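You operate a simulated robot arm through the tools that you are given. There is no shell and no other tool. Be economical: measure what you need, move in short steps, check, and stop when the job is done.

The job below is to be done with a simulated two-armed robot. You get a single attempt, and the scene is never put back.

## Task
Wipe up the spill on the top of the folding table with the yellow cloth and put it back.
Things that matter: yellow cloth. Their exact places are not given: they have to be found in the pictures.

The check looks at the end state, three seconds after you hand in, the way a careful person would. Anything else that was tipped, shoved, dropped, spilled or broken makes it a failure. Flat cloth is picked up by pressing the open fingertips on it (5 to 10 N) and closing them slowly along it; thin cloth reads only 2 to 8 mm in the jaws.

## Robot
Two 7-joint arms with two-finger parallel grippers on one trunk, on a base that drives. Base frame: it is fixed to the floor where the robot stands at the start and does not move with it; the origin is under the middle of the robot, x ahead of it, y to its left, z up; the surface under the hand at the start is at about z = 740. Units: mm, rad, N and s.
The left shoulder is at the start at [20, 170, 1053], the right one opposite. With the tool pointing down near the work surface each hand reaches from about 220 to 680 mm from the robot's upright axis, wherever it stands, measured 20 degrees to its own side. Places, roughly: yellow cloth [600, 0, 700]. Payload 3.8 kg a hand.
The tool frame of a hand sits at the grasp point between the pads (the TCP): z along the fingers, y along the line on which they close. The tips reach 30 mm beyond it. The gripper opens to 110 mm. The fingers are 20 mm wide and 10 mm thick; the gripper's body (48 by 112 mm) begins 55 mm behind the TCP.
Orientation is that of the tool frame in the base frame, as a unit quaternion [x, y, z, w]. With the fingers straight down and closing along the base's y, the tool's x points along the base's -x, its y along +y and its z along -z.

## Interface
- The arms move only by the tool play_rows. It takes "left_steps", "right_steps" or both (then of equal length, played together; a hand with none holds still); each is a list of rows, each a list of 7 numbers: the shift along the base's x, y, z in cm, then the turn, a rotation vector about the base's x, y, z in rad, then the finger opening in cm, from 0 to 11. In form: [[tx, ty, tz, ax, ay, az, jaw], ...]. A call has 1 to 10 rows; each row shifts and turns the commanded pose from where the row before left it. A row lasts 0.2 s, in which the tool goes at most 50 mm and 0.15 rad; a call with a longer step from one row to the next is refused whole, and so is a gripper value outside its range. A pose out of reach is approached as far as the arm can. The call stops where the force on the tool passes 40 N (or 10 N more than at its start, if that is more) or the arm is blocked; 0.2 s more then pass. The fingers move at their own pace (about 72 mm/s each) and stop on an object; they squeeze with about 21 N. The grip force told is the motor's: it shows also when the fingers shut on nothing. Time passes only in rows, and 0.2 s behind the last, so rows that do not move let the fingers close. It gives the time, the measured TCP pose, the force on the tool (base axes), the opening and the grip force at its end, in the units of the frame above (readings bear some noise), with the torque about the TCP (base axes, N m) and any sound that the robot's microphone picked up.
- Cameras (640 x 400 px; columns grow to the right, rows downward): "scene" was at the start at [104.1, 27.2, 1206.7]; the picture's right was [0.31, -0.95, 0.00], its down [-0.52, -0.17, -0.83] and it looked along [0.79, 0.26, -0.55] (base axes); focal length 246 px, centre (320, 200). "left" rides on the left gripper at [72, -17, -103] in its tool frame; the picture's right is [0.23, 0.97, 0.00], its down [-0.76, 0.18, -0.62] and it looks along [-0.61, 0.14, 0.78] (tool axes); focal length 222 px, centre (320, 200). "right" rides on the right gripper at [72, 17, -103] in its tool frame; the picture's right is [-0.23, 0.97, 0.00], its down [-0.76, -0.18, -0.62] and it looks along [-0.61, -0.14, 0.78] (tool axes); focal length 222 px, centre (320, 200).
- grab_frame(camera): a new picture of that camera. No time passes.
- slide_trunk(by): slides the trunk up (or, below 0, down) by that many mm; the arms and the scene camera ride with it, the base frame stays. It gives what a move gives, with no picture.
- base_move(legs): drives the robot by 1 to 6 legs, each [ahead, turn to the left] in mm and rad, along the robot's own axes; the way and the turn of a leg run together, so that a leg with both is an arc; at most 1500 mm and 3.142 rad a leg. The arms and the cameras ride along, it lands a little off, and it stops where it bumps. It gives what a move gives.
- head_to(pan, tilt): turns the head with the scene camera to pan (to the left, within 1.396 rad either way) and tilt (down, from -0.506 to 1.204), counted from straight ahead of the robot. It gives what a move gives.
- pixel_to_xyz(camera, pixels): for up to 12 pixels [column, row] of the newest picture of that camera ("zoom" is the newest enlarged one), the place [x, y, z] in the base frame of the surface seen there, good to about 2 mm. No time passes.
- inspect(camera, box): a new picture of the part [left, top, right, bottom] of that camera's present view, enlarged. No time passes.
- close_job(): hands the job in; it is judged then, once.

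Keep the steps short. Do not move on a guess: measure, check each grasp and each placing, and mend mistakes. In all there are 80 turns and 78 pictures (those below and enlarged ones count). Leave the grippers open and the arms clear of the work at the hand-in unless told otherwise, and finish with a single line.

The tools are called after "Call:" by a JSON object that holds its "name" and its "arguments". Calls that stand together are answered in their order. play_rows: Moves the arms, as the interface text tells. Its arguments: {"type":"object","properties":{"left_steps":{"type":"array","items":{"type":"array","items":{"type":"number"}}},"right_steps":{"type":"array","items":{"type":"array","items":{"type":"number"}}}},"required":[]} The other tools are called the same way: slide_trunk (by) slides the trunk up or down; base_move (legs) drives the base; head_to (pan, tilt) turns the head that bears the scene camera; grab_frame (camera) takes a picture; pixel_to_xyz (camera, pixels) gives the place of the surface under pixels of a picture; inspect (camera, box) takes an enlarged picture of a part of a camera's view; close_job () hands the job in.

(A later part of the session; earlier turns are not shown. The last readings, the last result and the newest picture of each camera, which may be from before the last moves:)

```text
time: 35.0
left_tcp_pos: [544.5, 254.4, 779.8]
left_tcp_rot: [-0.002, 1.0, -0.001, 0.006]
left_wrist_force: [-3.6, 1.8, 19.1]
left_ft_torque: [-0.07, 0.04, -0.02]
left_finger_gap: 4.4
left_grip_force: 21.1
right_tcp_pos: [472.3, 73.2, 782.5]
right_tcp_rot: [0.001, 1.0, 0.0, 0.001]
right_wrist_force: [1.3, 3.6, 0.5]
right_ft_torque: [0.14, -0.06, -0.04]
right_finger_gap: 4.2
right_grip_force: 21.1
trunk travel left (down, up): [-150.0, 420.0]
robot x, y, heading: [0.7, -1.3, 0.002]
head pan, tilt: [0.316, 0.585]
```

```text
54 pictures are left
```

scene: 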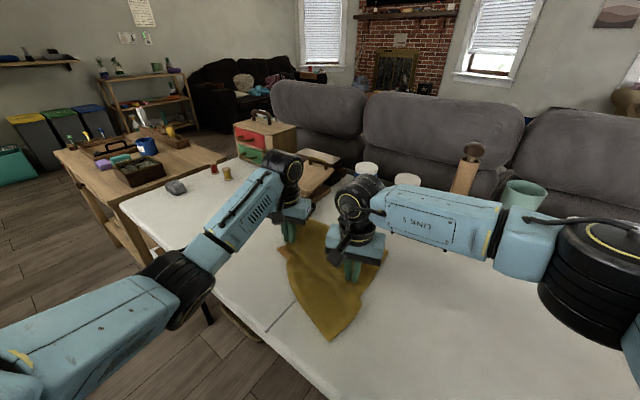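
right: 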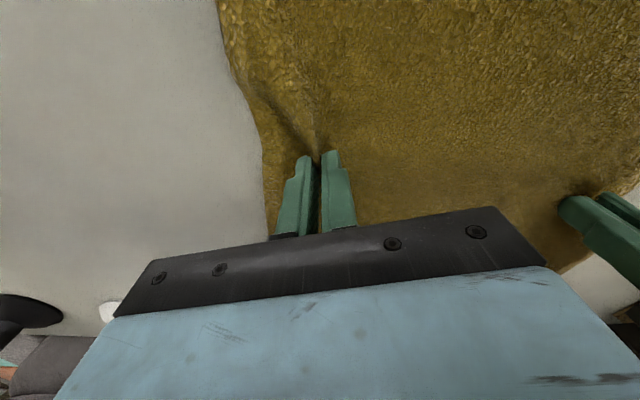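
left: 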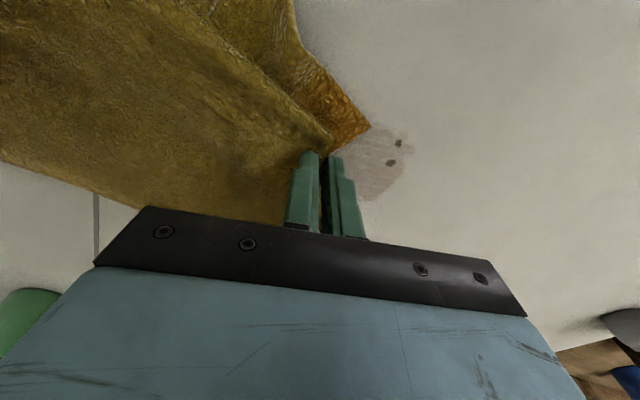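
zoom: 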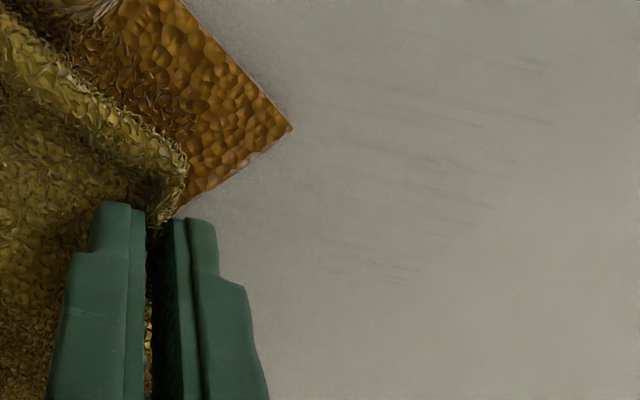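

Only very faint streaks remain. I'll make one more full sweep from x=545 back to 490.

Call:
{"name": "play_rows", "arguments": {"left_steps": [[-0.7, 0, 0, 0, 0, 0, 0], [0, 2.9, 0, 0, 0, 0, 0], [0, 2.9, 0, 0, 0, 0, 0], [0, 2.9, 0, 0, 0, 0, 0], [-1.0, 0, 0, 0, 0, 0, 0], [0, -2.4, 0, 0, 0, 0, 0], [0, -2.4, 0, 0, 0, 0, 0], [0, -2.4, 0, 0, 0, 0, 0], [0, 0, 0, 0, 0, 0, 0]], "right_steps": [[-0.7, 0, 0, 0, 0, 0, 0], [0, 2.9, 0, 0, 0, 0, 0], [0, 2.9, 0, 0, 0, 0, 0], [0, 2.9, 0, 0, 0, 0, 0], [-1.0, 0, 0, 0, 0, 0, 0], [0, -2.4, 0, 0, 0, 0, 0], [0, -2.4, 0, 0, 0, 0, 0], [0, -2.4, 0, 0, 0, 0, 0], [0, 0, 0, 0, 0, 0, 0]]}}

Call:
{"name": "play_rows", "arguments": {"left_steps": [[-1.0, 0, 0, 0, 0, 0, 0], [0, 2.4, 0, 0, 0, 0, 0], [0, 2.4, 0, 0, 0, 0, 0], [0, 2.4, 0, 0, 0, 0, 0], [-0.8, 0, 0, 0, 0, 0, 0], [0, -2.4, 0, 0, 0, 0, 0], [0, -2.4, 0, 0, 0, 0, 0], [0, -2.4, 0, 0, 0, 0, 0], [0, 0, 0, 0, 0, 0, 0]], "right_steps": [[-1.0, 0, 0, 0, 0, 0, 0], [0, 2.4, 0, 0, 0, 0, 0], [0, 2.4, 0, 0, 0, 0, 0], [0, 2.4, 0, 0, 0, 0, 0], [-0.8, 0, 0, 0, 0, 0, 0], [0, -2.4, 0, 0, 0, 0, 0], [0, -2.4, 0, 0, 0, 0, 0], [0, -2.4, 0, 0, 0, 0, 0], [0, 0, 0, 0, 0, 0, 0]]}}

Call:
{"name": "play_rows", "arguments": {"left_steps": [[-0.8, 0, 0, 0, 0, 0, 0], [0, 2.4, 0, 0, 0, 0, 0], [0, 2.4, 0, 0, 0, 0, 0], [0, 2.4, 0, 0, 0, 0, 0], [-0.8, 0, 0, 0, 0, 0, 0], [0, -2.4, 0, 0, 0, 0, 0], [0, -2.4, 0, 0, 0, 0, 0], [0, -2.4, 0, 0, 0, 0, 0], [0, 0, 0, 0, 0, 0, 0]], "right_steps": [[-0.8, 0, 0, 0, 0, 0, 0], [0, 2.4, 0, 0, 0, 0, 0], [0, 2.4, 0, 0, 0, 0, 0], [0, 2.4, 0, 0, 0, 0, 0], [-0.8, 0, 0, 0, 0, 0, 0], [0, -2.4, 0, 0, 0, 0, 0], [0, -2.4, 0, 0, 0, 0, 0], [0, -2.4, 0, 0, 0, 0, 0], [0, 0, 0, 0, 0, 0, 0]]}}

Call:
{"name": "inspect", "arguments": {"camera": "left", "box": [280, 80, 480, 220]}}

```text
time: 37.0
left_tcp_pos: [525.4, 273.0, 780.4]
left_tcp_rot: [0.0, 1.0, -0.001, 0.005]
left_wrist_force: [-2.0, 5.7, 22.3]
left_ft_torque: [0.02, 0.04, -0.01]
left_finger_gap: 4.6
left_grip_force: 21.4
right_tcp_pos: [453.3, 89.7, 782.6]
right_tcp_rot: [0.0, 1.0, 0.001, 0.001]
right_wrist_force: [1.6, 3.2, 0.5]
right_ft_torque: [0.13, -0.05, -0.03]
right_finger_gap: 4.4
right_grip_force: 20.8
trunk travel left (down, up): [-150.0, 420.0]
robot x, y, heading: [-0.7, 0.6, 0.004]
head pan, tilt: [0.316, 0.585]
```

```text
time: 39.0
left_tcp_pos: [507.3, 271.3, 779.4]
left_tcp_rot: [-0.002, 1.0, 0.0, 0.007]
left_wrist_force: [-1.5, 10.0, 30.5]
left_ft_torque: [0.06, 0.02, -0.02]
left_finger_gap: 4.3
left_grip_force: 21.0
right_tcp_pos: [433.9, 89.8, 781.9]
right_tcp_rot: [0.0, 1.0, 0.0, 0.001]
right_wrist_force: [1.0, 1.7, 0.0]
right_ft_torque: [0.08, -0.06, -0.02]
right_finger_gap: 4.6
right_grip_force: 21.0
trunk travel left (down, up): [-150.0, 420.0]
robot x, y, heading: [1.6, 4.4, -0.002]
head pan, tilt: [0.316, 0.585]
```

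```text
time: 41.0
left_tcp_pos: [490.1, 272.2, 779.9]
left_tcp_rot: [-0.002, 1.0, -0.001, 0.007]
left_wrist_force: [-1.4, 10.4, 31.9]
left_ft_torque: [0.05, 0.03, 0.0]
left_finger_gap: 4.4
left_grip_force: 21.1
right_tcp_pos: [419.6, 91.1, 783.8]
right_tcp_rot: [-0.001, 1.0, 0.0, 0.001]
right_wrist_force: [0.9, 3.8, 0.0]
right_ft_torque: [0.09, -0.01, -0.04]
right_finger_gap: 4.6
right_grip_force: 20.9
trunk travel left (down, up): [-150.0, 420.0]
robot x, y, heading: [-0.5, 2.7, -0.002]
head pan, tilt: [0.316, 0.585]
```

```text
2.86 times, centred on (380, 150) of left
```

zoom: 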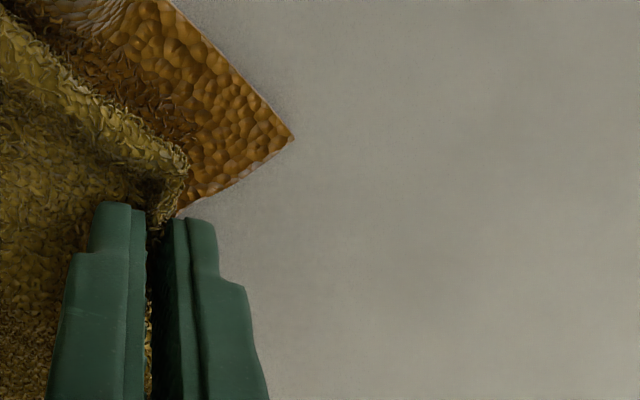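

The table is clean. I'll lift both hands 40 mm and carry the cloth back along the same way, -y first.

Call:
{"name": "play_rows", "arguments": {"left_steps": [[0, 0, 2, 0, 0, 0, 0], [0, 0, 2, 0, 0, 0, 0], [0, -2.7, 0, 0, 0, 0, 0], [0, -2.7, 0, 0, 0, 0, 0], [0, -2.7, 0, 0, 0, 0, 0], [0, -2.7, 0, 0, 0, 0, 0], [0, -2.7, 0, 0, 0, 0, 0], [0, -2.7, 0, 0, 0, 0, 0], [0, -2.8, 0, 0, 0, 0, 0], [0, 0, 0, 0, 0, 0, 0]], "right_steps": [[0, 0, 2, 0, 0, 0, 0], [0, 0, 2, 0, 0, 0, 0], [0, -2.8, 0, 0, 0, 0, 0], [0, -2.8, 0, 0, 0, 0, 0], [0, -2.8, 0, 0, 0, 0, 0], [0, -2.8, 0, 0, 0, 0, 0], [0, -2.8, 0, 0, 0, 0, 0], [0, -2.8, 0, 0, 0, 0, 0], [0, -2.8, 0, 0, 0, 0, 0], [0, 0, 0, 0, 0, 0, 0]]}}

Call:
{"name": "grab_frame", "arguments": {"camera": "scene"}}

Call:
{"name": "grab_frame", "arguments": {"camera": "left"}}

Call:
{"name": "grab_frame", "arguments": {"camera": "right"}}

```text
time: 43.2
left_tcp_pos: [493.2, 82.2, 816.6]
left_tcp_rot: [0.0, 1.0, 0.0, 0.004]
left_wrist_force: [-3.2, -9.6, -0.5]
left_ft_torque: [-0.28, 0.11, 0.04]
left_finger_gap: 4.6
left_grip_force: 21.4
right_tcp_pos: [421.1, -106.1, 820.1]
right_tcp_rot: [-0.001, 1.0, 0.001, 0.0]
right_wrist_force: [3.8, 10.0, -0.2]
right_ft_torque: [0.31, -0.13, -0.01]
right_finger_gap: 4.6
right_grip_force: 21.1
trunk travel left (down, up): [-150.0, 420.0]
robot x, y, heading: [-0.0, 0.8, -0.004]
head pan, tilt: [0.316, 0.585]
```

```text
52 pictures are left
```

scene: 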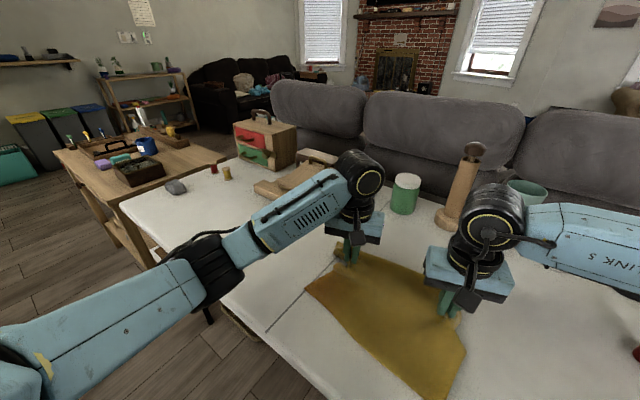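

```text
51 pictures are left
```

left: 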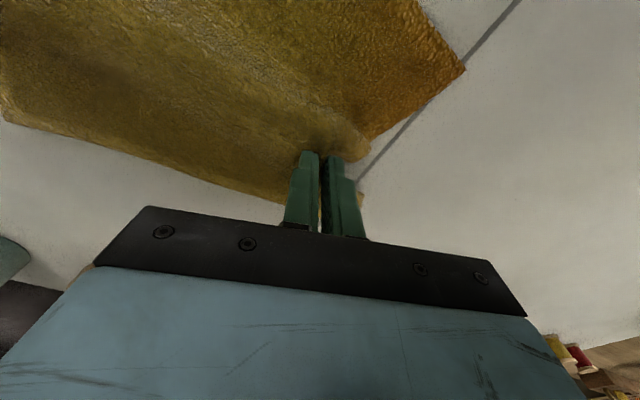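

```text
50 pictures are left
```

right: 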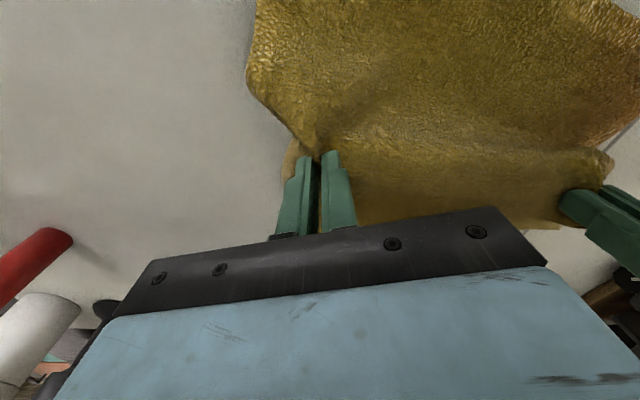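

The cloth is stretched between the hands and back at its old y. I want to know how far the far flap (lower edge in the left picture) reaches, so I'll measure before moving +x.

Call:
{"name": "pixel_to_xyz", "arguments": {"camera": "left", "pixels": [[10, 115], [150, 158], [250, 192], [362, 195], [460, 70], [340, 145]]}}

Call:
{"name": "pixel_to_xyz", "arguments": {"camera": "scene", "pixels": [[308, 286], [448, 395], [466, 350], [380, 258], [410, 268], [337, 248]]}}

Call:
{"name": "inspect", "arguments": {"camera": "scene", "box": [290, 220, 490, 400]}}

```text
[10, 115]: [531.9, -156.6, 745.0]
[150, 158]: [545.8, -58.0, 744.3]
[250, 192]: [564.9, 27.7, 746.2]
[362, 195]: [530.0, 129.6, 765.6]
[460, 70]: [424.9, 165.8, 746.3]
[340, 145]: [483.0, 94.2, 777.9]
```

```text
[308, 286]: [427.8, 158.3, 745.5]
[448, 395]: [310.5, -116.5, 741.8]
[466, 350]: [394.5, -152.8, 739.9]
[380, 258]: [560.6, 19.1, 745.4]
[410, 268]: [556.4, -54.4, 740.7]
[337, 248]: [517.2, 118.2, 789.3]
```

```text
2.22 times, centred on (390, 310) of scene
```

zoom: 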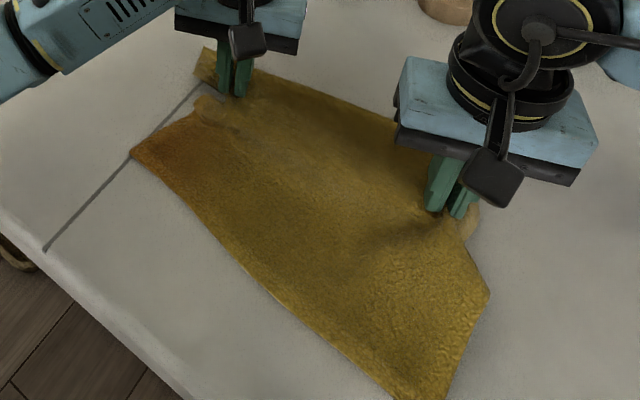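

The far edge shows at x≈555, about 90 mm short, so the far flap is folded under. I'll lift 130 mm so it hangs free and opens, easing the tension slightly, and then look.

Call:
{"name": "play_rows", "arguments": {"left_steps": [[0, -0.3, 2.6, 0, 0, 0, 0], [0, -0.3, 2.6, 0, 0, 0, 0], [0, 0, 2.6, 0, 0, 0, 0], [0, 0, 2.6, 0, 0, 0, 0], [0, 0, 2.6, 0, 0, 0, 0], [0, 0, 0, 0, 0, 0, 0], [0, 0, 0, 0, 0, 0, 0]], "right_steps": [[0, 0, 2.6, 0, 0, 0, 0], [0, 0, 2.6, 0, 0, 0, 0], [0, 0, 2.6, 0, 0, 0, 0], [0, 0, 2.6, 0, 0, 0, 0], [0, 0, 2.6, 0, 0, 0, 0], [0, 0, 0, 0, 0, 0, 0], [0, 0, 0, 0, 0, 0, 0]]}}

Call:
{"name": "grab_frame", "arguments": {"camera": "scene"}}

Call:
{"name": "grab_frame", "arguments": {"camera": "right"}}

Call:
{"name": "grab_frame", "arguments": {"camera": "left"}}

```text
time: 44.8
left_tcp_pos: [493.6, 76.6, 948.2]
left_tcp_rot: [-0.001, 1.0, 0.0, 0.004]
left_wrist_force: [-1.6, -2.9, 0.1]
left_ft_torque: [-0.09, 0.0, 0.0]
left_finger_gap: 4.6
left_grip_force: 21.0
right_tcp_pos: [420.7, -106.4, 951.6]
right_tcp_rot: [0.0, 1.0, 0.001, 0.001]
right_wrist_force: [1.7, 2.9, 0.1]
right_ft_torque: [0.08, -0.04, 0.01]
right_finger_gap: 4.4
right_grip_force: 21.0
trunk travel left (down, up): [-150.0, 420.0]
robot x, y, heading: [-2.0, -0.7, 0.001]
head pan, tilt: [0.316, 0.585]
```

```text
48 pictures are left
```

scene: 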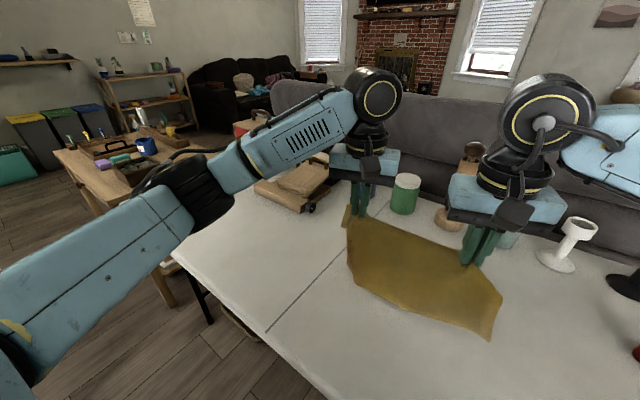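

```text
47 pictures are left
```

right: 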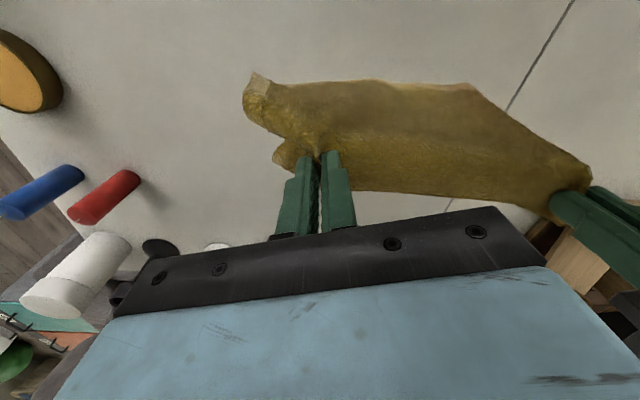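

```text
46 pictures are left
```

left: 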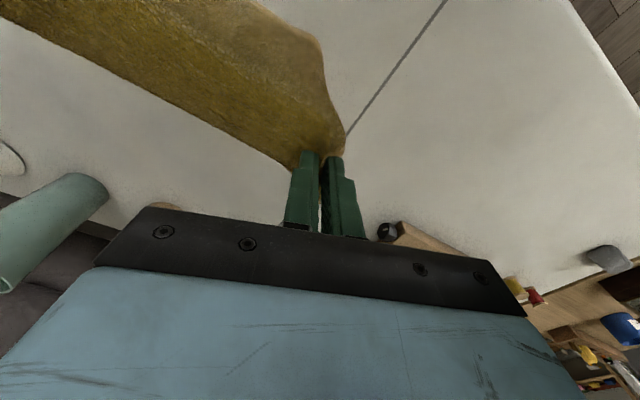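

The cloth hangs freely like a tent, with both flaps down. My plan:
- Lay it with a +x sweep, so the near flap ends flat in its old place and the far flap lies on top.
- Unfold the far flap afterwards.

First I'll move to the start of that sweep and look.

Call:
{"name": "play_rows", "arguments": {"left_steps": [[-0.9, 2.0, 0, 0, 0, 0, 0], [-0.9, 2.0, 0, 0, 0, 0, 0], [-1.0, 2.1, 0, 0, 0, 0, 0], [0, 0, 0, 0, 0, 0, 0], [0, 0, 0, 0, 0, 0, 0]], "right_steps": [[-0.9, 2.0, 0, 0, 0, 0, 0], [-0.9, 2.0, 0, 0, 0, 0, 0], [-1.0, 2.1, 0, 0, 0, 0, 0], [0, 0, 0, 0, 0, 0, 0], [0, 0, 0, 0, 0, 0, 0]]}}

Call:
{"name": "grab_frame", "arguments": {"camera": "scene"}}

Call:
{"name": "pixel_to_xyz", "arguments": {"camera": "scene", "pixels": [[120, 207], [220, 295], [300, 370], [318, 390]]}}

```text
time: 46.0
left_tcp_pos: [464.9, 137.1, 947.4]
left_tcp_rot: [-0.001, 1.0, -0.002, 0.004]
left_wrist_force: [-0.4, -1.2, 0.3]
left_ft_torque: [-0.06, 0.01, -0.02]
left_finger_gap: 4.3
left_grip_force: 21.0
right_tcp_pos: [393.0, -45.1, 951.9]
right_tcp_rot: [0.001, 1.0, 0.0, -0.001]
right_wrist_force: [0.8, 2.1, 0.0]
right_ft_torque: [0.05, -0.04, -0.04]
right_finger_gap: 4.1
right_grip_force: 21.2
trunk travel left (down, up): [-150.0, 420.0]
robot x, y, heading: [-2.1, 1.6, 0.005]
head pan, tilt: [0.316, 0.585]
```

```text
45 pictures are left
```

scene: 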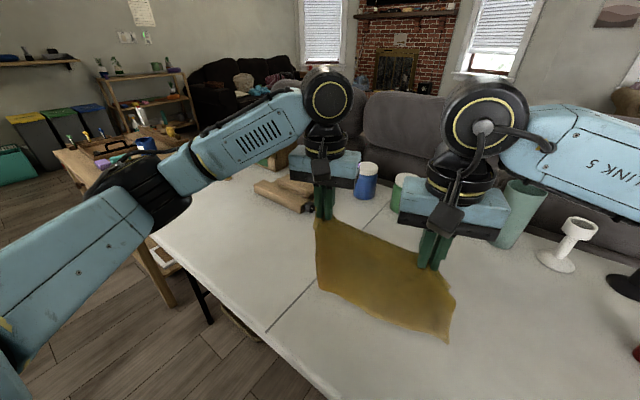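

```text
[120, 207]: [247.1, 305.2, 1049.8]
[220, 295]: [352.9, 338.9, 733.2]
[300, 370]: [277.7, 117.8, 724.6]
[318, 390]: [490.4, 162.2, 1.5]
```

The table's near edge lies at x≈280, so I won't drive closer. I'll measure the hanging bottom edge of the cloth.

Call:
{"name": "pixel_to_xyz", "arguments": {"camera": "scene", "pixels": [[446, 338], [400, 320], [350, 298], [320, 286], [320, 230], [380, 280]]}}

Call:
{"name": "inspect", "arguments": {"camera": "scene", "box": [280, 180, 480, 360]}}

```text
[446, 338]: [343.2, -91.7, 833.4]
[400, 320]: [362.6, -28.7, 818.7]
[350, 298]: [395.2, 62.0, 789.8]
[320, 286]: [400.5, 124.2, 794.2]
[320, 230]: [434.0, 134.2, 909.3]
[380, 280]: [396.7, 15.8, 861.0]
```

```text
2.22 times, centred on (380, 270) of scene
```

zoom: 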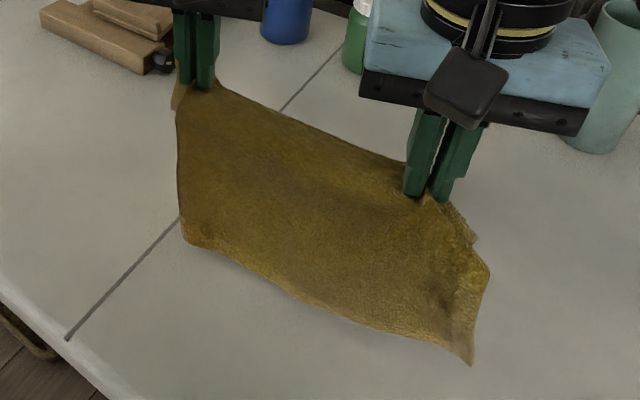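

The near flap flares out towards -x, so this is a true tent shape. I'll check from the hand cameras whether the far flap flares towards +x too. If so, simply lowering it would spread it.

Call:
{"name": "grab_frame", "arguments": {"camera": "left"}}

Call:
{"name": "grab_frame", "arguments": {"camera": "right"}}

Call:
{"name": "pixel_to_xyz", "arguments": {"camera": "left", "pixels": [[250, 150], [150, 105], [50, 50], [250, 100], [280, 165], [310, 60]]}}

Call:
{"name": "pixel_to_xyz", "arguments": {"camera": "right", "pixels": [[400, 180], [480, 195], [400, 150], [400, 100], [255, 90], [285, 155]]}}

```text
43 pictures are left
```

left: 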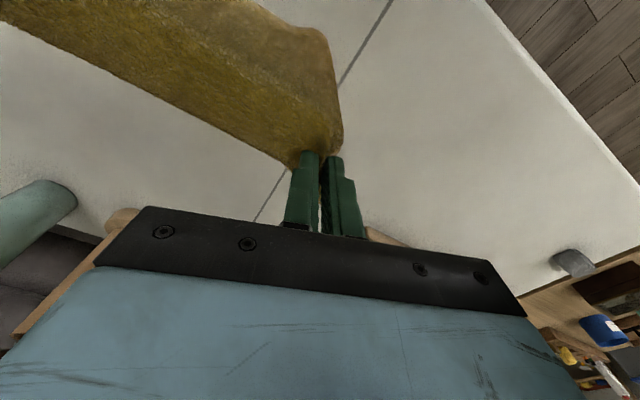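

```text
42 pictures are left
```

right: 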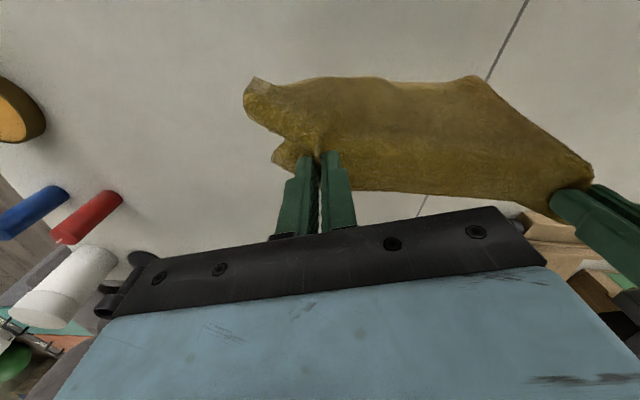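

```text
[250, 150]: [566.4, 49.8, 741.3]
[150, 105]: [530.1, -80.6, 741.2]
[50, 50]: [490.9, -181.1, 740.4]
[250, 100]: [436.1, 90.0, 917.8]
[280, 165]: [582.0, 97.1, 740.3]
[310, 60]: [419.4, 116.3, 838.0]
```

```text
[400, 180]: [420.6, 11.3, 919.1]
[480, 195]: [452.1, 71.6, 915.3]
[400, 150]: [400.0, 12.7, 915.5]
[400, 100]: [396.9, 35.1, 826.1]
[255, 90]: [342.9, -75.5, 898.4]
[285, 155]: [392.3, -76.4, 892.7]
```

The ridge is rounded, and the near sheet slants outward at the bottom, so the far sheet likely slants the other way. I'll carry the tent over the old place, with the left hand at (603,83), let it settle, then lower straight down slowly.

Call:
{"name": "play_rows", "arguments": {"left_steps": [[2.3, -0.9, 0, 0, 0, 0, 0], [2.3, -0.9, 0, 0, 0, 0, 0], [2.3, -0.9, 0, 0, 0, 0, 0], [2.3, -0.9, 0, 0, 0, 0, 0], [2.3, -0.9, 0, 0, 0, 0, 0], [2.3, -0.9, 0, 0, 0, 0, 0], [0, 0, 0, 0, 0, 0, 0], [0, 0, 0, 0, 0, 0, 0], [0, 0, 0, 0, 0, 0, 0]], "right_steps": [[2.3, -0.95, 0, 0, 0, 0, 0], [2.3, -0.95, 0, 0, 0, 0, 0], [2.3, -0.95, 0, 0, 0, 0, 0], [2.3, -0.95, 0, 0, 0, 0, 0], [2.3, -0.95, 0, 0, 0, 0, 0], [2.3, -0.95, 0, 0, 0, 0, 0], [0, 0, 0, 0, 0, 0, 0], [0, 0, 0, 0, 0, 0, 0], [0, 0, 0, 0, 0, 0, 0]]}}

Call:
{"name": "play_rows", "arguments": {"left_steps": [[0, 0, -1.7, 0, 0, 0, 0], [0, 0, -1.7, 0, 0, 0, 0], [0, 0, -1.7, 0, 0, 0, 0], [0, 0, -1.7, 0, 0, 0, 0], [0, 0, -1.7, 0, 0, 0, 0], [0, 0, -1.7, 0, 0, 0, 0], [0, 0, -1.7, 0, 0, 0, 0], [0, 0, -1.7, 0, 0, 0, 0], [0, 0, 0, 0, 0, 0, 0]], "right_steps": [[0, 0, -1.7, 0, 0, 0, 0], [0, 0, -1.7, 0, 0, 0, 0], [0, 0, -1.7, 0, 0, 0, 0], [0, 0, -1.7, 0, 0, 0, 0], [0, 0, -1.7, 0, 0, 0, 0], [0, 0, -1.7, 0, 0, 0, 0], [0, 0, -1.7, 0, 0, 0, 0], [0, 0, -1.7, 0, 0, 0, 0], [0, 0, 0, 0, 0, 0, 0]]}}

Call:
{"name": "grab_frame", "arguments": {"camera": "scene"}}

Call:
{"name": "grab_frame", "arguments": {"camera": "left"}}

```text
time: 48.0
left_tcp_pos: [604.5, 82.9, 947.7]
left_tcp_rot: [-0.001, 1.0, -0.001, 0.004]
left_wrist_force: [-1.5, -4.4, 0.3]
left_ft_torque: [-0.15, 0.05, -0.01]
left_finger_gap: 4.5
left_grip_force: 20.4
right_tcp_pos: [531.2, -102.0, 951.4]
right_tcp_rot: [0.0, 1.0, 0.0, -0.001]
right_wrist_force: [2.8, 5.0, -0.5]
right_ft_torque: [0.17, -0.04, -0.01]
right_finger_gap: 4.7
right_grip_force: 20.6
trunk travel left (down, up): [-150.0, 420.0]
robot x, y, heading: [0.4, 4.0, -0.0]
head pan, tilt: [0.316, 0.585]
```

```text
time: 50.0
left_tcp_pos: [602.7, 82.1, 811.4]
left_tcp_rot: [-0.001, 1.0, 0.0, 0.005]
left_wrist_force: [-2.0, -5.3, -0.9]
left_ft_torque: [-0.15, 0.03, -0.01]
left_finger_gap: 4.5
left_grip_force: 21.4
right_tcp_pos: [531.3, -100.7, 815.8]
right_tcp_rot: [0.0, 1.0, 0.0, 0.0]
right_wrist_force: [1.4, 4.6, 0.3]
right_ft_torque: [0.14, -0.05, 0.0]
right_finger_gap: 4.4
right_grip_force: 20.9
trunk travel left (down, up): [-150.0, 420.0]
robot x, y, heading: [2.7, -0.3, -0.005]
head pan, tilt: [0.316, 0.585]
```

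```text
41 pictures are left
```

scene: 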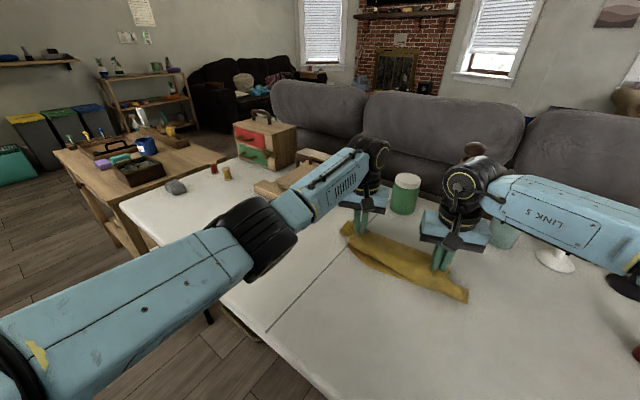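

```text
40 pictures are left
```

left: 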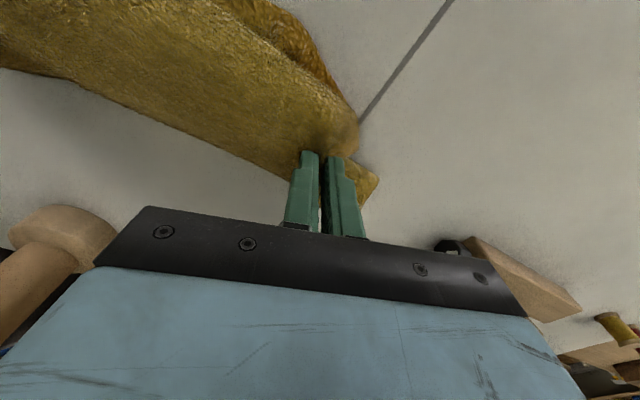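

The near flap is curling under instead of splaying. I'll lift again, go back to the sweep start, and lay the cloth with the +x sweep instead.

Call:
{"name": "play_rows", "arguments": {"left_steps": [[0, 0, 3.5, 0, 0, 0, 0], [0, 0, 3.5, 0, 0, 0, 0], [0, 0, 3.5, 0, 0, 0, 0], [-3.5, 1.4, 1.8, 0, 0, 0, 0], [-3.5, 1.4, 0, 0, 0, 0, 0], [-3.5, 1.4, 0, 0, 0, 0, 0], [-3.5, 1.4, 0, 0, 0, 0, 0], [0, 0, 0, 0, 0, 0, 0], [0, 0, 0, 0, 0, 0, 0], [0, 0, 0, 0, 0, 0, 0]], "right_steps": [[0, 0, 3.5, 0, 0, 0, 0], [0, 0, 3.5, 0, 0, 0, 0], [0, 0, 3.5, 0, 0, 0, 0], [-3.5, 1.4, 1.5, 0, 0, 0, 0], [-3.5, 1.4, 0, 0, 0, 0, 0], [-3.5, 1.4, 0, 0, 0, 0, 0], [-3.5, 1.4, 0, 0, 0, 0, 0], [0, 0, 0, 0, 0, 0, 0], [0, 0, 0, 0, 0, 0, 0], [0, 0, 0, 0, 0, 0, 0]]}}

Call:
{"name": "grab_frame", "arguments": {"camera": "scene"}}

```text
time: 52.2
left_tcp_pos: [462.4, 138.8, 935.5]
left_tcp_rot: [-0.002, 1.0, -0.001, 0.004]
left_wrist_force: [-3.0, -6.5, -0.3]
left_ft_torque: [-0.17, 0.08, 0.03]
left_finger_gap: 4.8
left_grip_force: 20.9
right_tcp_pos: [386.5, -47.6, 937.0]
right_tcp_rot: [0.0, 1.0, -0.001, -0.001]
right_wrist_force: [2.8, 7.1, 0.2]
right_ft_torque: [0.21, -0.04, 0.02]
right_finger_gap: 4.3
right_grip_force: 21.0
trunk travel left (down, up): [-150.0, 420.0]
robot x, y, heading: [1.6, 0.6, 0.002]
head pan, tilt: [0.316, 0.585]
```

```text
39 pictures are left
```

scene: 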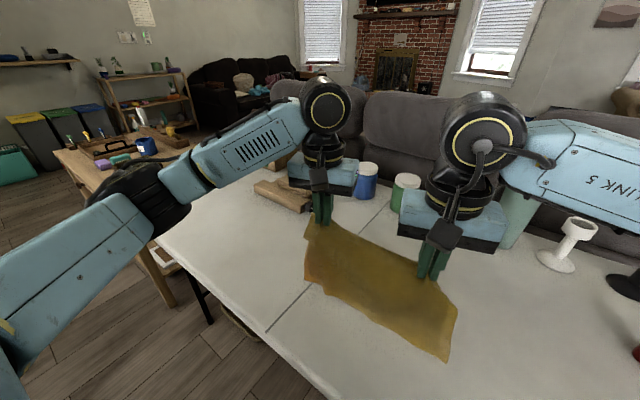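

The cloth hangs well. I'll now do the arc sweep: lower it until the bottom touches, then swing down towards +x.

Call:
{"name": "play_rows", "arguments": {"left_steps": [[0, 0, -2.5, 0, 0, 0, 0], [2.35, -0.96, -0.25, 0, 0, 0, 0], [2.26, -0.92, -0.74, 0, 0, 0, 0], [2.08, -0.85, -1.21, 0, 0, 0, 0], [1.81, -0.74, -1.61, 0, 0, 0, 0], [1.49, -0.61, -1.96, 0, 0, 0, 0], [1.12, -0.45, -2.25, 0, 0, 0, 0], [0.69, -0.28, -2.44, 0, 0, 0, 0], [0.8, -0.3, -2.0, 0, 0, 0, 0], [1.6, -0.7, 0, 0, 0, 0, 0]], "right_steps": [[0, 0, -2.5, 0, 0, 0, 0], [2.35, -0.96, -0.25, 0, 0, 0, 0], [2.26, -0.92, -0.74, 0, 0, 0, 0], [2.08, -0.85, -1.21, 0, 0, 0, 0], [1.81, -0.74, -1.61, 0, 0, 0, 0], [1.49, -0.61, -1.96, 0, 0, 0, 0], [1.12, -0.45, -2.25, 0, 0, 0, 0], [0.69, -0.28, -2.44, 0, 0, 0, 0], [0.8, -0.3, -2.0, 0, 0, 0, 0], [1.6, -0.7, 0, 0, 0, 0, 0]]}}

Call:
{"name": "grab_frame", "arguments": {"camera": "scene"}}

Call:
{"name": "grab_frame", "arguments": {"camera": "left"}}

Call:
{"name": "grab_frame", "arguments": {"camera": "right"}}

```text
time: 54.4
left_tcp_pos: [604.2, 79.4, 784.5]
left_tcp_rot: [0.0, 1.0, -0.001, 0.005]
left_wrist_force: [-2.8, -5.8, 0.3]
left_ft_torque: [-0.2, 0.09, 0.03]
left_finger_gap: 4.8
left_grip_force: 20.9
right_tcp_pos: [532.0, -105.9, 786.9]
right_tcp_rot: [-0.001, 1.0, 0.0, 0.0]
right_wrist_force: [1.3, 6.1, 1.2]
right_ft_torque: [0.18, -0.06, 0.0]
right_finger_gap: 5.0
right_grip_force: 20.8
trunk travel left (down, up): [-150.0, 420.0]
robot x, y, heading: [-0.2, -0.2, 0.001]
head pan, tilt: [0.316, 0.585]
```

```text
38 pictures are left
```

scene: 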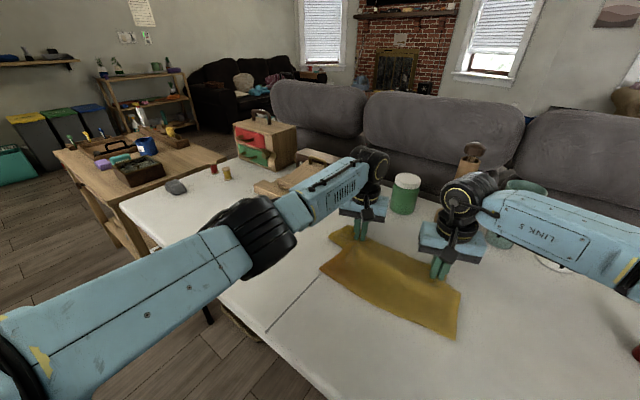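

```text
37 pictures are left
```

left: 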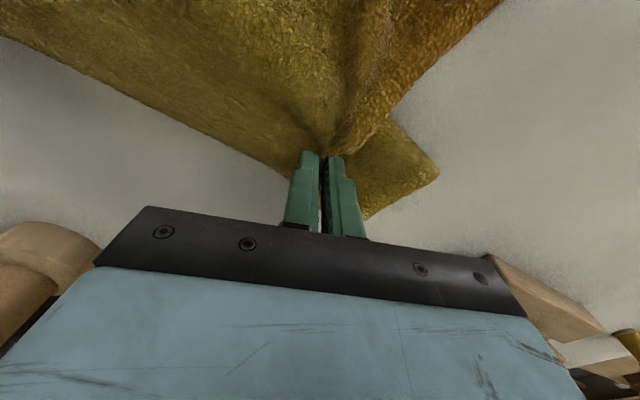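

```text
36 pictures are left
```

right: 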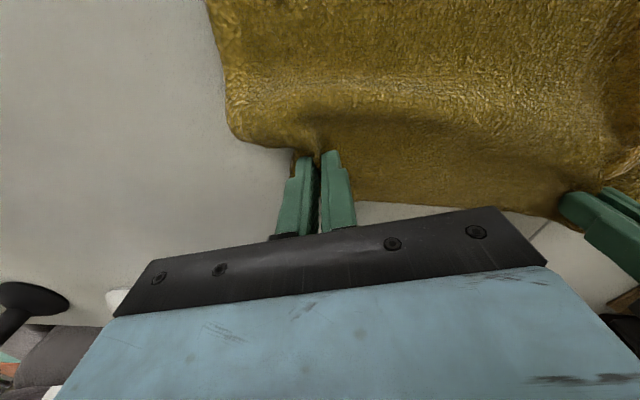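

The near flap lies flat on top in its place, and the far flap is folded under it. The way out is to hold the cloth by its near corners so it hangs as a single sheet, lay it out flat, and then drag it into place by the far corners. I'll release here and look.

Call:
{"name": "play_rows", "arguments": {"left_steps": [[0, -0.4, -0.5, 0, 0, 0, 0], [0, 0, 0, 0, 0, 0, 3], [0, 0, 0, 0, 0, 0, 4], [0, 0, 1, 0, 0, 0, 4], [0, 0, 3, 0, 0, 0, 4], [0, 0, 3, 0, 0, 0, 4], [0, 2.5, 2, 0, 0, 0, 4], [0, 3, 2, 0, 0, 0, 4]], "right_steps": [[0, 0.2, -0.5, 0, 0, 0, 0], [0, 0, 0, 0, 0, 0, 3], [0, 0, 0, 0, 0, 0, 4], [0, 0, 1, 0, 0, 0, 4], [0, 0, 3, 0, 0, 0, 4], [0, 0, 3, 0, 0, 0, 4], [0, -2.5, 2, 0, 0, 0, 4], [0, -3, 2, 0, 0, 0, 4]]}}

Call:
{"name": "inspect", "arguments": {"camera": "scene", "box": [290, 180, 510, 380]}}

Call:
{"name": "grab_frame", "arguments": {"camera": "right"}}

Call:
{"name": "grab_frame", "arguments": {"camera": "left"}}

```text
time: 56.2
left_tcp_pos: [606.3, 131.6, 891.0]
left_tcp_rot: [-0.001, 1.0, -0.001, 0.005]
left_wrist_force: [0.5, 0.4, 0.0]
left_ft_torque: [-0.01, 0.03, 0.04]
left_finger_gap: 40.4
left_grip_force: 0.0
right_tcp_pos: [530.3, -156.9, 890.8]
right_tcp_rot: [-0.001, 1.0, 0.0, 0.0]
right_wrist_force: [-0.7, -0.8, -0.1]
right_ft_torque: [0.03, -0.01, -0.02]
right_finger_gap: 39.9
right_grip_force: 0.1
trunk travel left (down, up): [-150.0, 420.0]
robot x, y, heading: [0.4, 2.4, -0.004]
head pan, tilt: [0.316, 0.585]
```

```text
2.00 times, centred on (400, 280) of scene
```

zoom: 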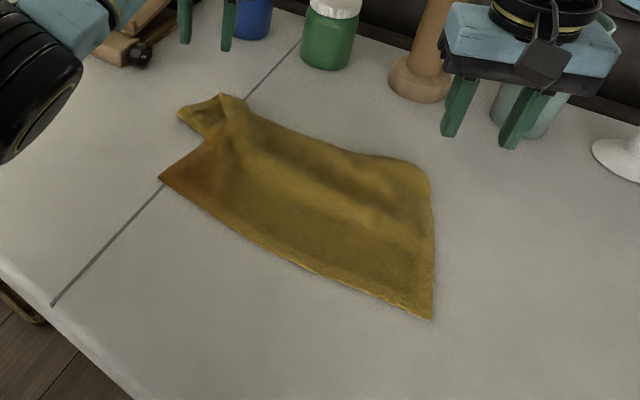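

```text
34 pictures are left
```

right: 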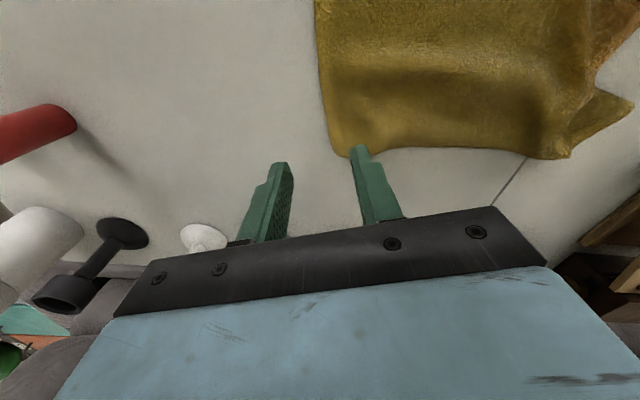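

```text
33 pictures are left
```

left: 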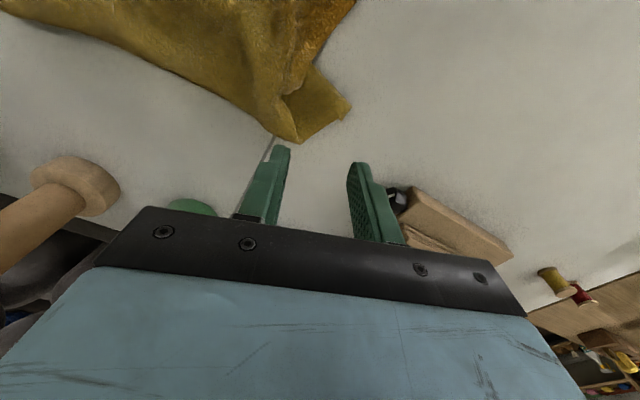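

The cloth is folded in half. I'll measure its near corners at zoom (160,178) and (432,318), the fold line, and the ear at (180,115).

Call:
{"name": "pixel_to_xyz", "arguments": {"camera": "zoom", "pixels": [[163, 178], [430, 316], [181, 115], [225, 96], [426, 172], [195, 175], [405, 293], [300, 220], [320, 265], [330, 155], [222, 185], [400, 260]]}}

```text
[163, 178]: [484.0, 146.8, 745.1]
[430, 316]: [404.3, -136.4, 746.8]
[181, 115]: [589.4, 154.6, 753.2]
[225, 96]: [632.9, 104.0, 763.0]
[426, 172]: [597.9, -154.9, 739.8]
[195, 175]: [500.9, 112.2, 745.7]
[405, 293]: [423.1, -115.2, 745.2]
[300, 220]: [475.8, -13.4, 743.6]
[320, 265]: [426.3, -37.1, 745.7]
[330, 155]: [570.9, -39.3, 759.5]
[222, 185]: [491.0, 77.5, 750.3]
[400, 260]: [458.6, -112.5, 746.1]
```

The near edge runs from (484,147) to (404,-136), and the folded-under edge lies well behind it. I'll grip single layers near those corners: left at (495,107), right at (435,-108). I'll move above them first.

Call:
{"name": "play_rows", "arguments": {"left_steps": [[-2.77, -0.61, 0, 0, 0, 0, 4], [-2.77, -0.61, 0, 0, 0, 0, 4], [-2.77, -0.61, -3, 0, 0, 0, 4], [-2.77, -0.62, -3, 0, 0, 0, 4], [0, 0, -3.1, 0, 0, 0, 4], [0, 0, -1.8, 0, 0, 0, 4], [0, 0, 0, 0, 0, 0, 4]], "right_steps": [[-2.38, 1.22, 0, 0, 0, 0, 4], [-2.38, 1.22, 0, 0, 0, 0, 4], [-2.38, 1.22, -3, 0, 0, 0, 4], [-2.38, 1.22, -3, 0, 0, 0, 4], [0, 0, -3.1, 0, 0, 0, 4], [0, 0, -1.8, 0, 0, 0, 4], [0, 0, 0, 0, 0, 0, 4]]}}

Call:
{"name": "grab_frame", "arguments": {"camera": "left"}}

Call:
{"name": "grab_frame", "arguments": {"camera": "right"}}

```text
time: 57.8
left_tcp_pos: [494.2, 107.1, 780.9]
left_tcp_rot: [-0.001, 1.0, -0.001, 0.004]
left_wrist_force: [-0.6, 0.3, 0.4]
left_ft_torque: [0.01, -0.04, -0.01]
left_finger_gap: 40.1
left_grip_force: 0.2
right_tcp_pos: [436.3, -109.3, 779.3]
right_tcp_rot: [0.001, 1.0, 0.0, 0.001]
right_wrist_force: [0.2, -0.7, -0.5]
right_ft_torque: [0.0, -0.02, 0.0]
right_finger_gap: 39.9
right_grip_force: 0.0
trunk travel left (down, up): [-150.0, 420.0]
robot x, y, heading: [-0.4, 1.1, 0.004]
head pan, tilt: [0.316, 0.585]
```

```text
32 pictures are left
```

left: 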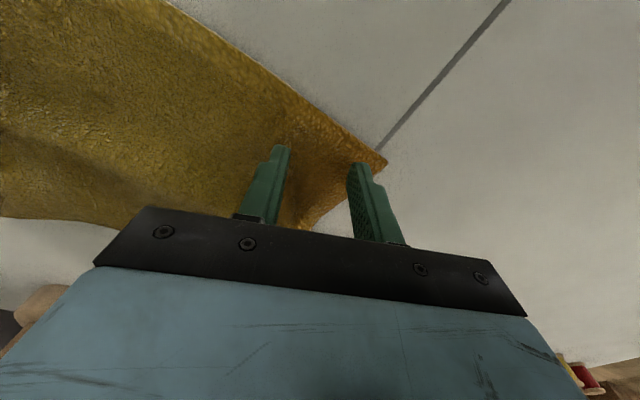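

```text
31 pictures are left
```

right: 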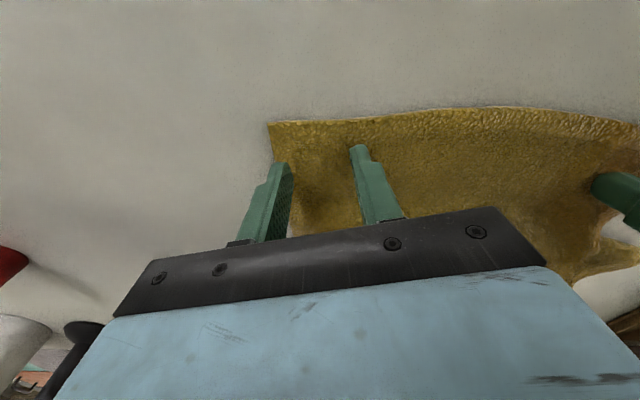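

The outer fingertips sit right at the side edges. I'll shift the left hand 14 mm and the right hand 9 mm inward, then press down gently.

Call:
{"name": "play_rows", "arguments": {"left_steps": [[0, -1.4, 0, 0, 0, 0, 4], [0, 0, -0.4, 0, 0, 0, 4], [0, 0, -0.3, 0, 0, 0, 4], [0, 0, -0.1, 0, 0, 0, 4], [0, 0, 0, 0, 0, 0, 4]], "right_steps": [[0, 0.9, 0, 0, 0, 0, 4], [0, 0, -0.3, 0, 0, 0, 4], [0, 0, -0.2, 0, 0, 0, 4], [0, 0, -0.1, 0, 0, 0, 4], [0, 0, 0, 0, 0, 0, 4]]}}

```text
time: 59.0
left_tcp_pos: [492.9, 92.6, 772.4]
left_tcp_rot: [-0.001, 1.0, 0.0, 0.004]
left_wrist_force: [0.5, 2.1, 5.5]
left_ft_torque: [0.09, 0.0, 0.01]
left_finger_gap: 40.0
left_grip_force: 0.4
right_tcp_pos: [436.3, -99.5, 776.0]
right_tcp_rot: [0.0, 1.0, -0.001, 0.0]
right_wrist_force: [0.7, -0.4, -0.5]
right_ft_torque: [-0.01, -0.03, -0.02]
right_finger_gap: 39.8
right_grip_force: 0.0
trunk travel left (down, up): [-150.0, 420.0]
robot x, y, heading: [1.1, -0.1, -0.005]
head pan, tilt: [0.316, 0.585]
```

The left hand presses at 5.5 N. The right hand still needs to come down 3–4 mm.

Call:
{"name": "play_rows", "arguments": {"left_steps": [[0, 0, -0.05, 0, 0, 0, 4], [0, 0, 0, 0, 0, 0, 4], [0, 0, 0, 0, 0, 0, 4]], "right_steps": [[0, 0, -0.2, 0, 0, 0, 4], [0, 0, -0.15, 0, 0, 0, 4], [0, 0, 0, 0, 0, 0, 4]]}}

```text
time: 59.8
left_tcp_pos: [495.1, 91.9, 773.1]
left_tcp_rot: [0.0, 1.0, -0.001, 0.006]
left_wrist_force: [1.5, 2.2, 7.7]
left_ft_torque: [0.08, -0.03, -0.03]
left_finger_gap: 40.3
left_grip_force: 0.8
right_tcp_pos: [437.0, -99.0, 773.4]
right_tcp_rot: [0.0, 1.0, 0.0, 0.002]
right_wrist_force: [-1.2, -0.8, 8.3]
right_ft_torque: [-0.09, 0.03, 0.0]
right_finger_gap: 39.9
right_grip_force: 0.1
trunk travel left (down, up): [-150.0, 420.0]
robot x, y, heading: [-0.3, -1.2, -0.0]
head pan, tilt: [0.316, 0.585]
```

Both presses are good, at 7.7 and 8.3 N. I'll close slowly.

Call:
{"name": "play_rows", "arguments": {"left_steps": [[0, 0, 0, 0, 0, 0, 3.5], [0, 0, 0, 0, 0, 0, 3], [0, 0, 0, 0, 0, 0, 2.5], [0, 0, 0, 0, 0, 0, 2], [0, 0, 0, 0, 0, 0, 1.5], [0, 0, 0, 0, 0, 0, 1], [0, 0, 0, 0, 0, 0, 0.5], [0, 0, 0, 0, 0, 0, 0], [0, 0, 0, 0, 0, 0, 0], [0, 0, 0, 0, 0, 0, 0]], "right_steps": [[0, 0, 0, 0, 0, 0, 3.5], [0, 0, 0, 0, 0, 0, 3], [0, 0, 0, 0, 0, 0, 2.5], [0, 0, 0, 0, 0, 0, 2], [0, 0, 0, 0, 0, 0, 1.5], [0, 0, 0, 0, 0, 0, 1], [0, 0, 0, 0, 0, 0, 0.5], [0, 0, 0, 0, 0, 0, 0], [0, 0, 0, 0, 0, 0, 0], [0, 0, 0, 0, 0, 0, 0]]}}

Call:
{"name": "grab_frame", "arguments": {"camera": "left"}}

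```text
time: 62.0
left_tcp_pos: [493.0, 91.1, 773.6]
left_tcp_rot: [0.0, 1.0, -0.002, 0.005]
left_wrist_force: [-3.8, -10.4, 8.1]
left_ft_torque: [-0.3, 0.08, 0.01]
left_finger_gap: 5.3
left_grip_force: 21.1
right_tcp_pos: [436.9, -98.8, 773.4]
right_tcp_rot: [-0.001, 1.0, 0.001, 0.001]
right_wrist_force: [2.5, 10.5, 10.7]
right_ft_torque: [0.33, -0.05, 0.05]
right_finger_gap: 5.3
right_grip_force: 20.9
trunk travel left (down, up): [-150.0, 420.0]
robot x, y, heading: [1.0, 1.4, 0.004]
head pan, tilt: [0.316, 0.585]
```

```text
30 pictures are left
```

left: 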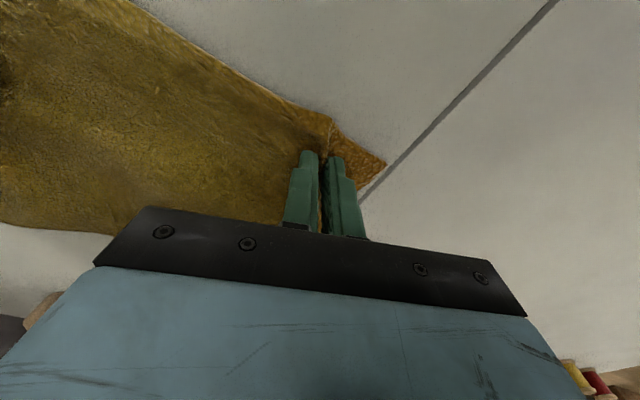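

Both hands grip, with gaps of 5.3 mm. I'll lift straight up 270 mm so the cloth hangs as one sheet.

Call:
{"name": "play_rows", "arguments": {"left_steps": [[0, -0.4, 1.5, 0, 0, 0, 0], [0, 0, 3, 0, 0, 0, 0], [0, 0, 3, 0, 0, 0, 0], [0, 0, 3, 0, 0, 0, 0], [0, 0, 3, 0, 0, 0, 0], [0, 0, 3, 0, 0, 0, 0], [0, 0, 3, 0, 0, 0, 0], [0, 0, 3, 0, 0, 0, 0], [0, 0, 3, 0, 0, 0, 0], [0, 0, 0.5, 0, 0, 0, 0]], "right_steps": [[0, 0.4, 1.5, 0, 0, 0, 0], [0, 0, 3, 0, 0, 0, 0], [0, 0, 3, 0, 0, 0, 0], [0, 0, 3, 0, 0, 0, 0], [0, 0, 3, 0, 0, 0, 0], [0, 0, 3, 0, 0, 0, 0], [0, 0, 3, 0, 0, 0, 0], [0, 0, 3, 0, 0, 0, 0], [0, 0, 3, 0, 0, 0, 0], [0, 0, 0.5, 0, 0, 0, 0]]}}

Call:
{"name": "grab_frame", "arguments": {"camera": "scene"}}

```text
time: 64.2
left_tcp_pos: [496.6, 88.7, 1032.2]
left_tcp_rot: [0.0, 1.0, -0.001, 0.004]
left_wrist_force: [-1.0, -4.1, -0.7]
left_ft_torque: [-0.09, 0.04, -0.03]
left_finger_gap: 4.7
left_grip_force: 20.9
right_tcp_pos: [436.8, -95.0, 1033.0]
right_tcp_rot: [0.0, 1.0, 0.0, 0.0]
right_wrist_force: [0.0, 2.2, 0.3]
right_ft_torque: [0.08, -0.03, -0.01]
right_finger_gap: 5.0
right_grip_force: 20.8
trunk travel left (down, up): [-150.0, 420.0]
robot x, y, heading: [0.2, -2.9, -0.004]
head pan, tilt: [0.316, 0.585]
```

```text
29 pictures are left
```

scene: 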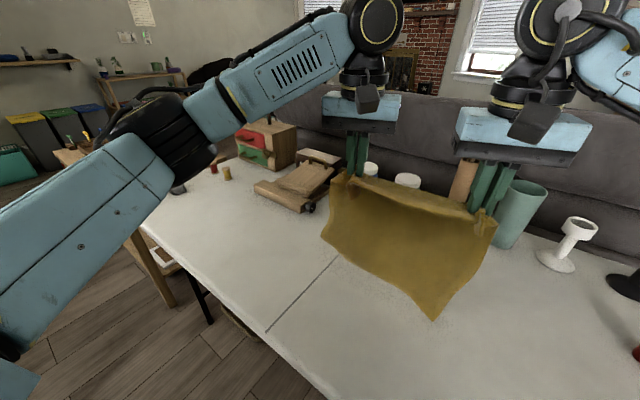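

It hangs as a single clean sheet. I'll move both hands 120 mm towards +x at this height and check that the arms get there.

Call:
{"name": "play_rows", "arguments": {"left_steps": [[2.5, 0, 0.4, 0, 0, 0, 0], [2.5, 0, 0.4, 0, 0, 0, 0], [2.5, 0, 0, 0, 0, 0, 0], [2.5, 0, 0, 0, 0, 0, 0], [2.0, 0, 0, 0, 0, 0, 0], [0, 0, 0, 0, 0, 0, 0], [0, 0, 0, 0, 0, 0, 0]], "right_steps": [[2.5, 0, 0.4, 0, 0, 0, 0], [2.5, 0, 0.4, 0, 0, 0, 0], [2.5, 0, 0, 0, 0, 0, 0], [2.5, 0, 0, 0, 0, 0, 0], [2.0, 0, 0, 0, 0, 0, 0], [0, 0, 0, 0, 0, 0, 0], [0, 0, 0, 0, 0, 0, 0]]}}

Call:
{"name": "grab_frame", "arguments": {"camera": "scene"}}

```text
time: 65.8
left_tcp_pos: [599.4, 92.1, 1041.0]
left_tcp_rot: [-0.001, 1.0, -0.001, 0.004]
left_wrist_force: [-0.6, -3.7, 0.3]
left_ft_torque: [-0.11, 0.03, 0.01]
left_finger_gap: 4.8
left_grip_force: 21.0
left hand out of reach, approached as far as the arm can: row 5
right_tcp_pos: [556.6, -94.8, 1042.8]
right_tcp_rot: [0.0, 1.0, 0.0, 0.001]
right_wrist_force: [-0.9, 3.6, -0.3]
right_ft_torque: [0.08, -0.03, 0.0]
right_finger_gap: 4.9
right_grip_force: 21.2
trunk travel left (down, up): [-150.0, 420.0]
robot x, y, heading: [-0.2, 3.1, -0.0]
head pan, tilt: [0.316, 0.585]
```

```text
28 pictures are left
```

scene: 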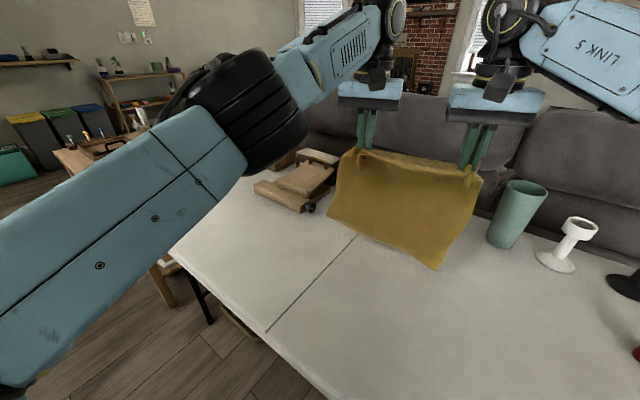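

The left arm reaches its limit at x=599. Raising the trunk 150 mm and tilting the tools forward should give the extra reach. First I'll measure the hanging bottom edge, then raise the trunk.

Call:
{"name": "pixel_to_xyz", "arguments": {"camera": "scene", "pixels": [[434, 265], [380, 240], [332, 215], [345, 160], [470, 180]]}}

Call:
{"name": "slide_trunk", "arguments": {"by": 150}}

```text
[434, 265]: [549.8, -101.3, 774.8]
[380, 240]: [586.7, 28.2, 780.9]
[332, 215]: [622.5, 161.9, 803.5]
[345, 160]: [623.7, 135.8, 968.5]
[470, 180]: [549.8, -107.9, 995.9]
```

```text
time: 67.5
left_tcp_pos: [599.4, 92.7, 1188.9]
left_tcp_rot: [-0.001, 1.0, -0.001, 0.004]
left_wrist_force: [-1.4, -4.3, -0.8]
left_ft_torque: [-0.12, 0.04, 0.03]
left_finger_gap: 4.7
left_grip_force: 20.7
right_tcp_pos: [556.3, -95.0, 1192.5]
right_tcp_rot: [0.0, 1.0, 0.0, 0.0]
right_wrist_force: [0.4, 4.2, -0.7]
right_ft_torque: [0.1, -0.04, 0.02]
right_finger_gap: 4.8
right_grip_force: 20.8
trunk travel left (down, up): [-300.0, 270.0]
robot x, y, heading: [-1.0, 1.3, -0.002]
head pan, tilt: [0.316, 0.585]
```

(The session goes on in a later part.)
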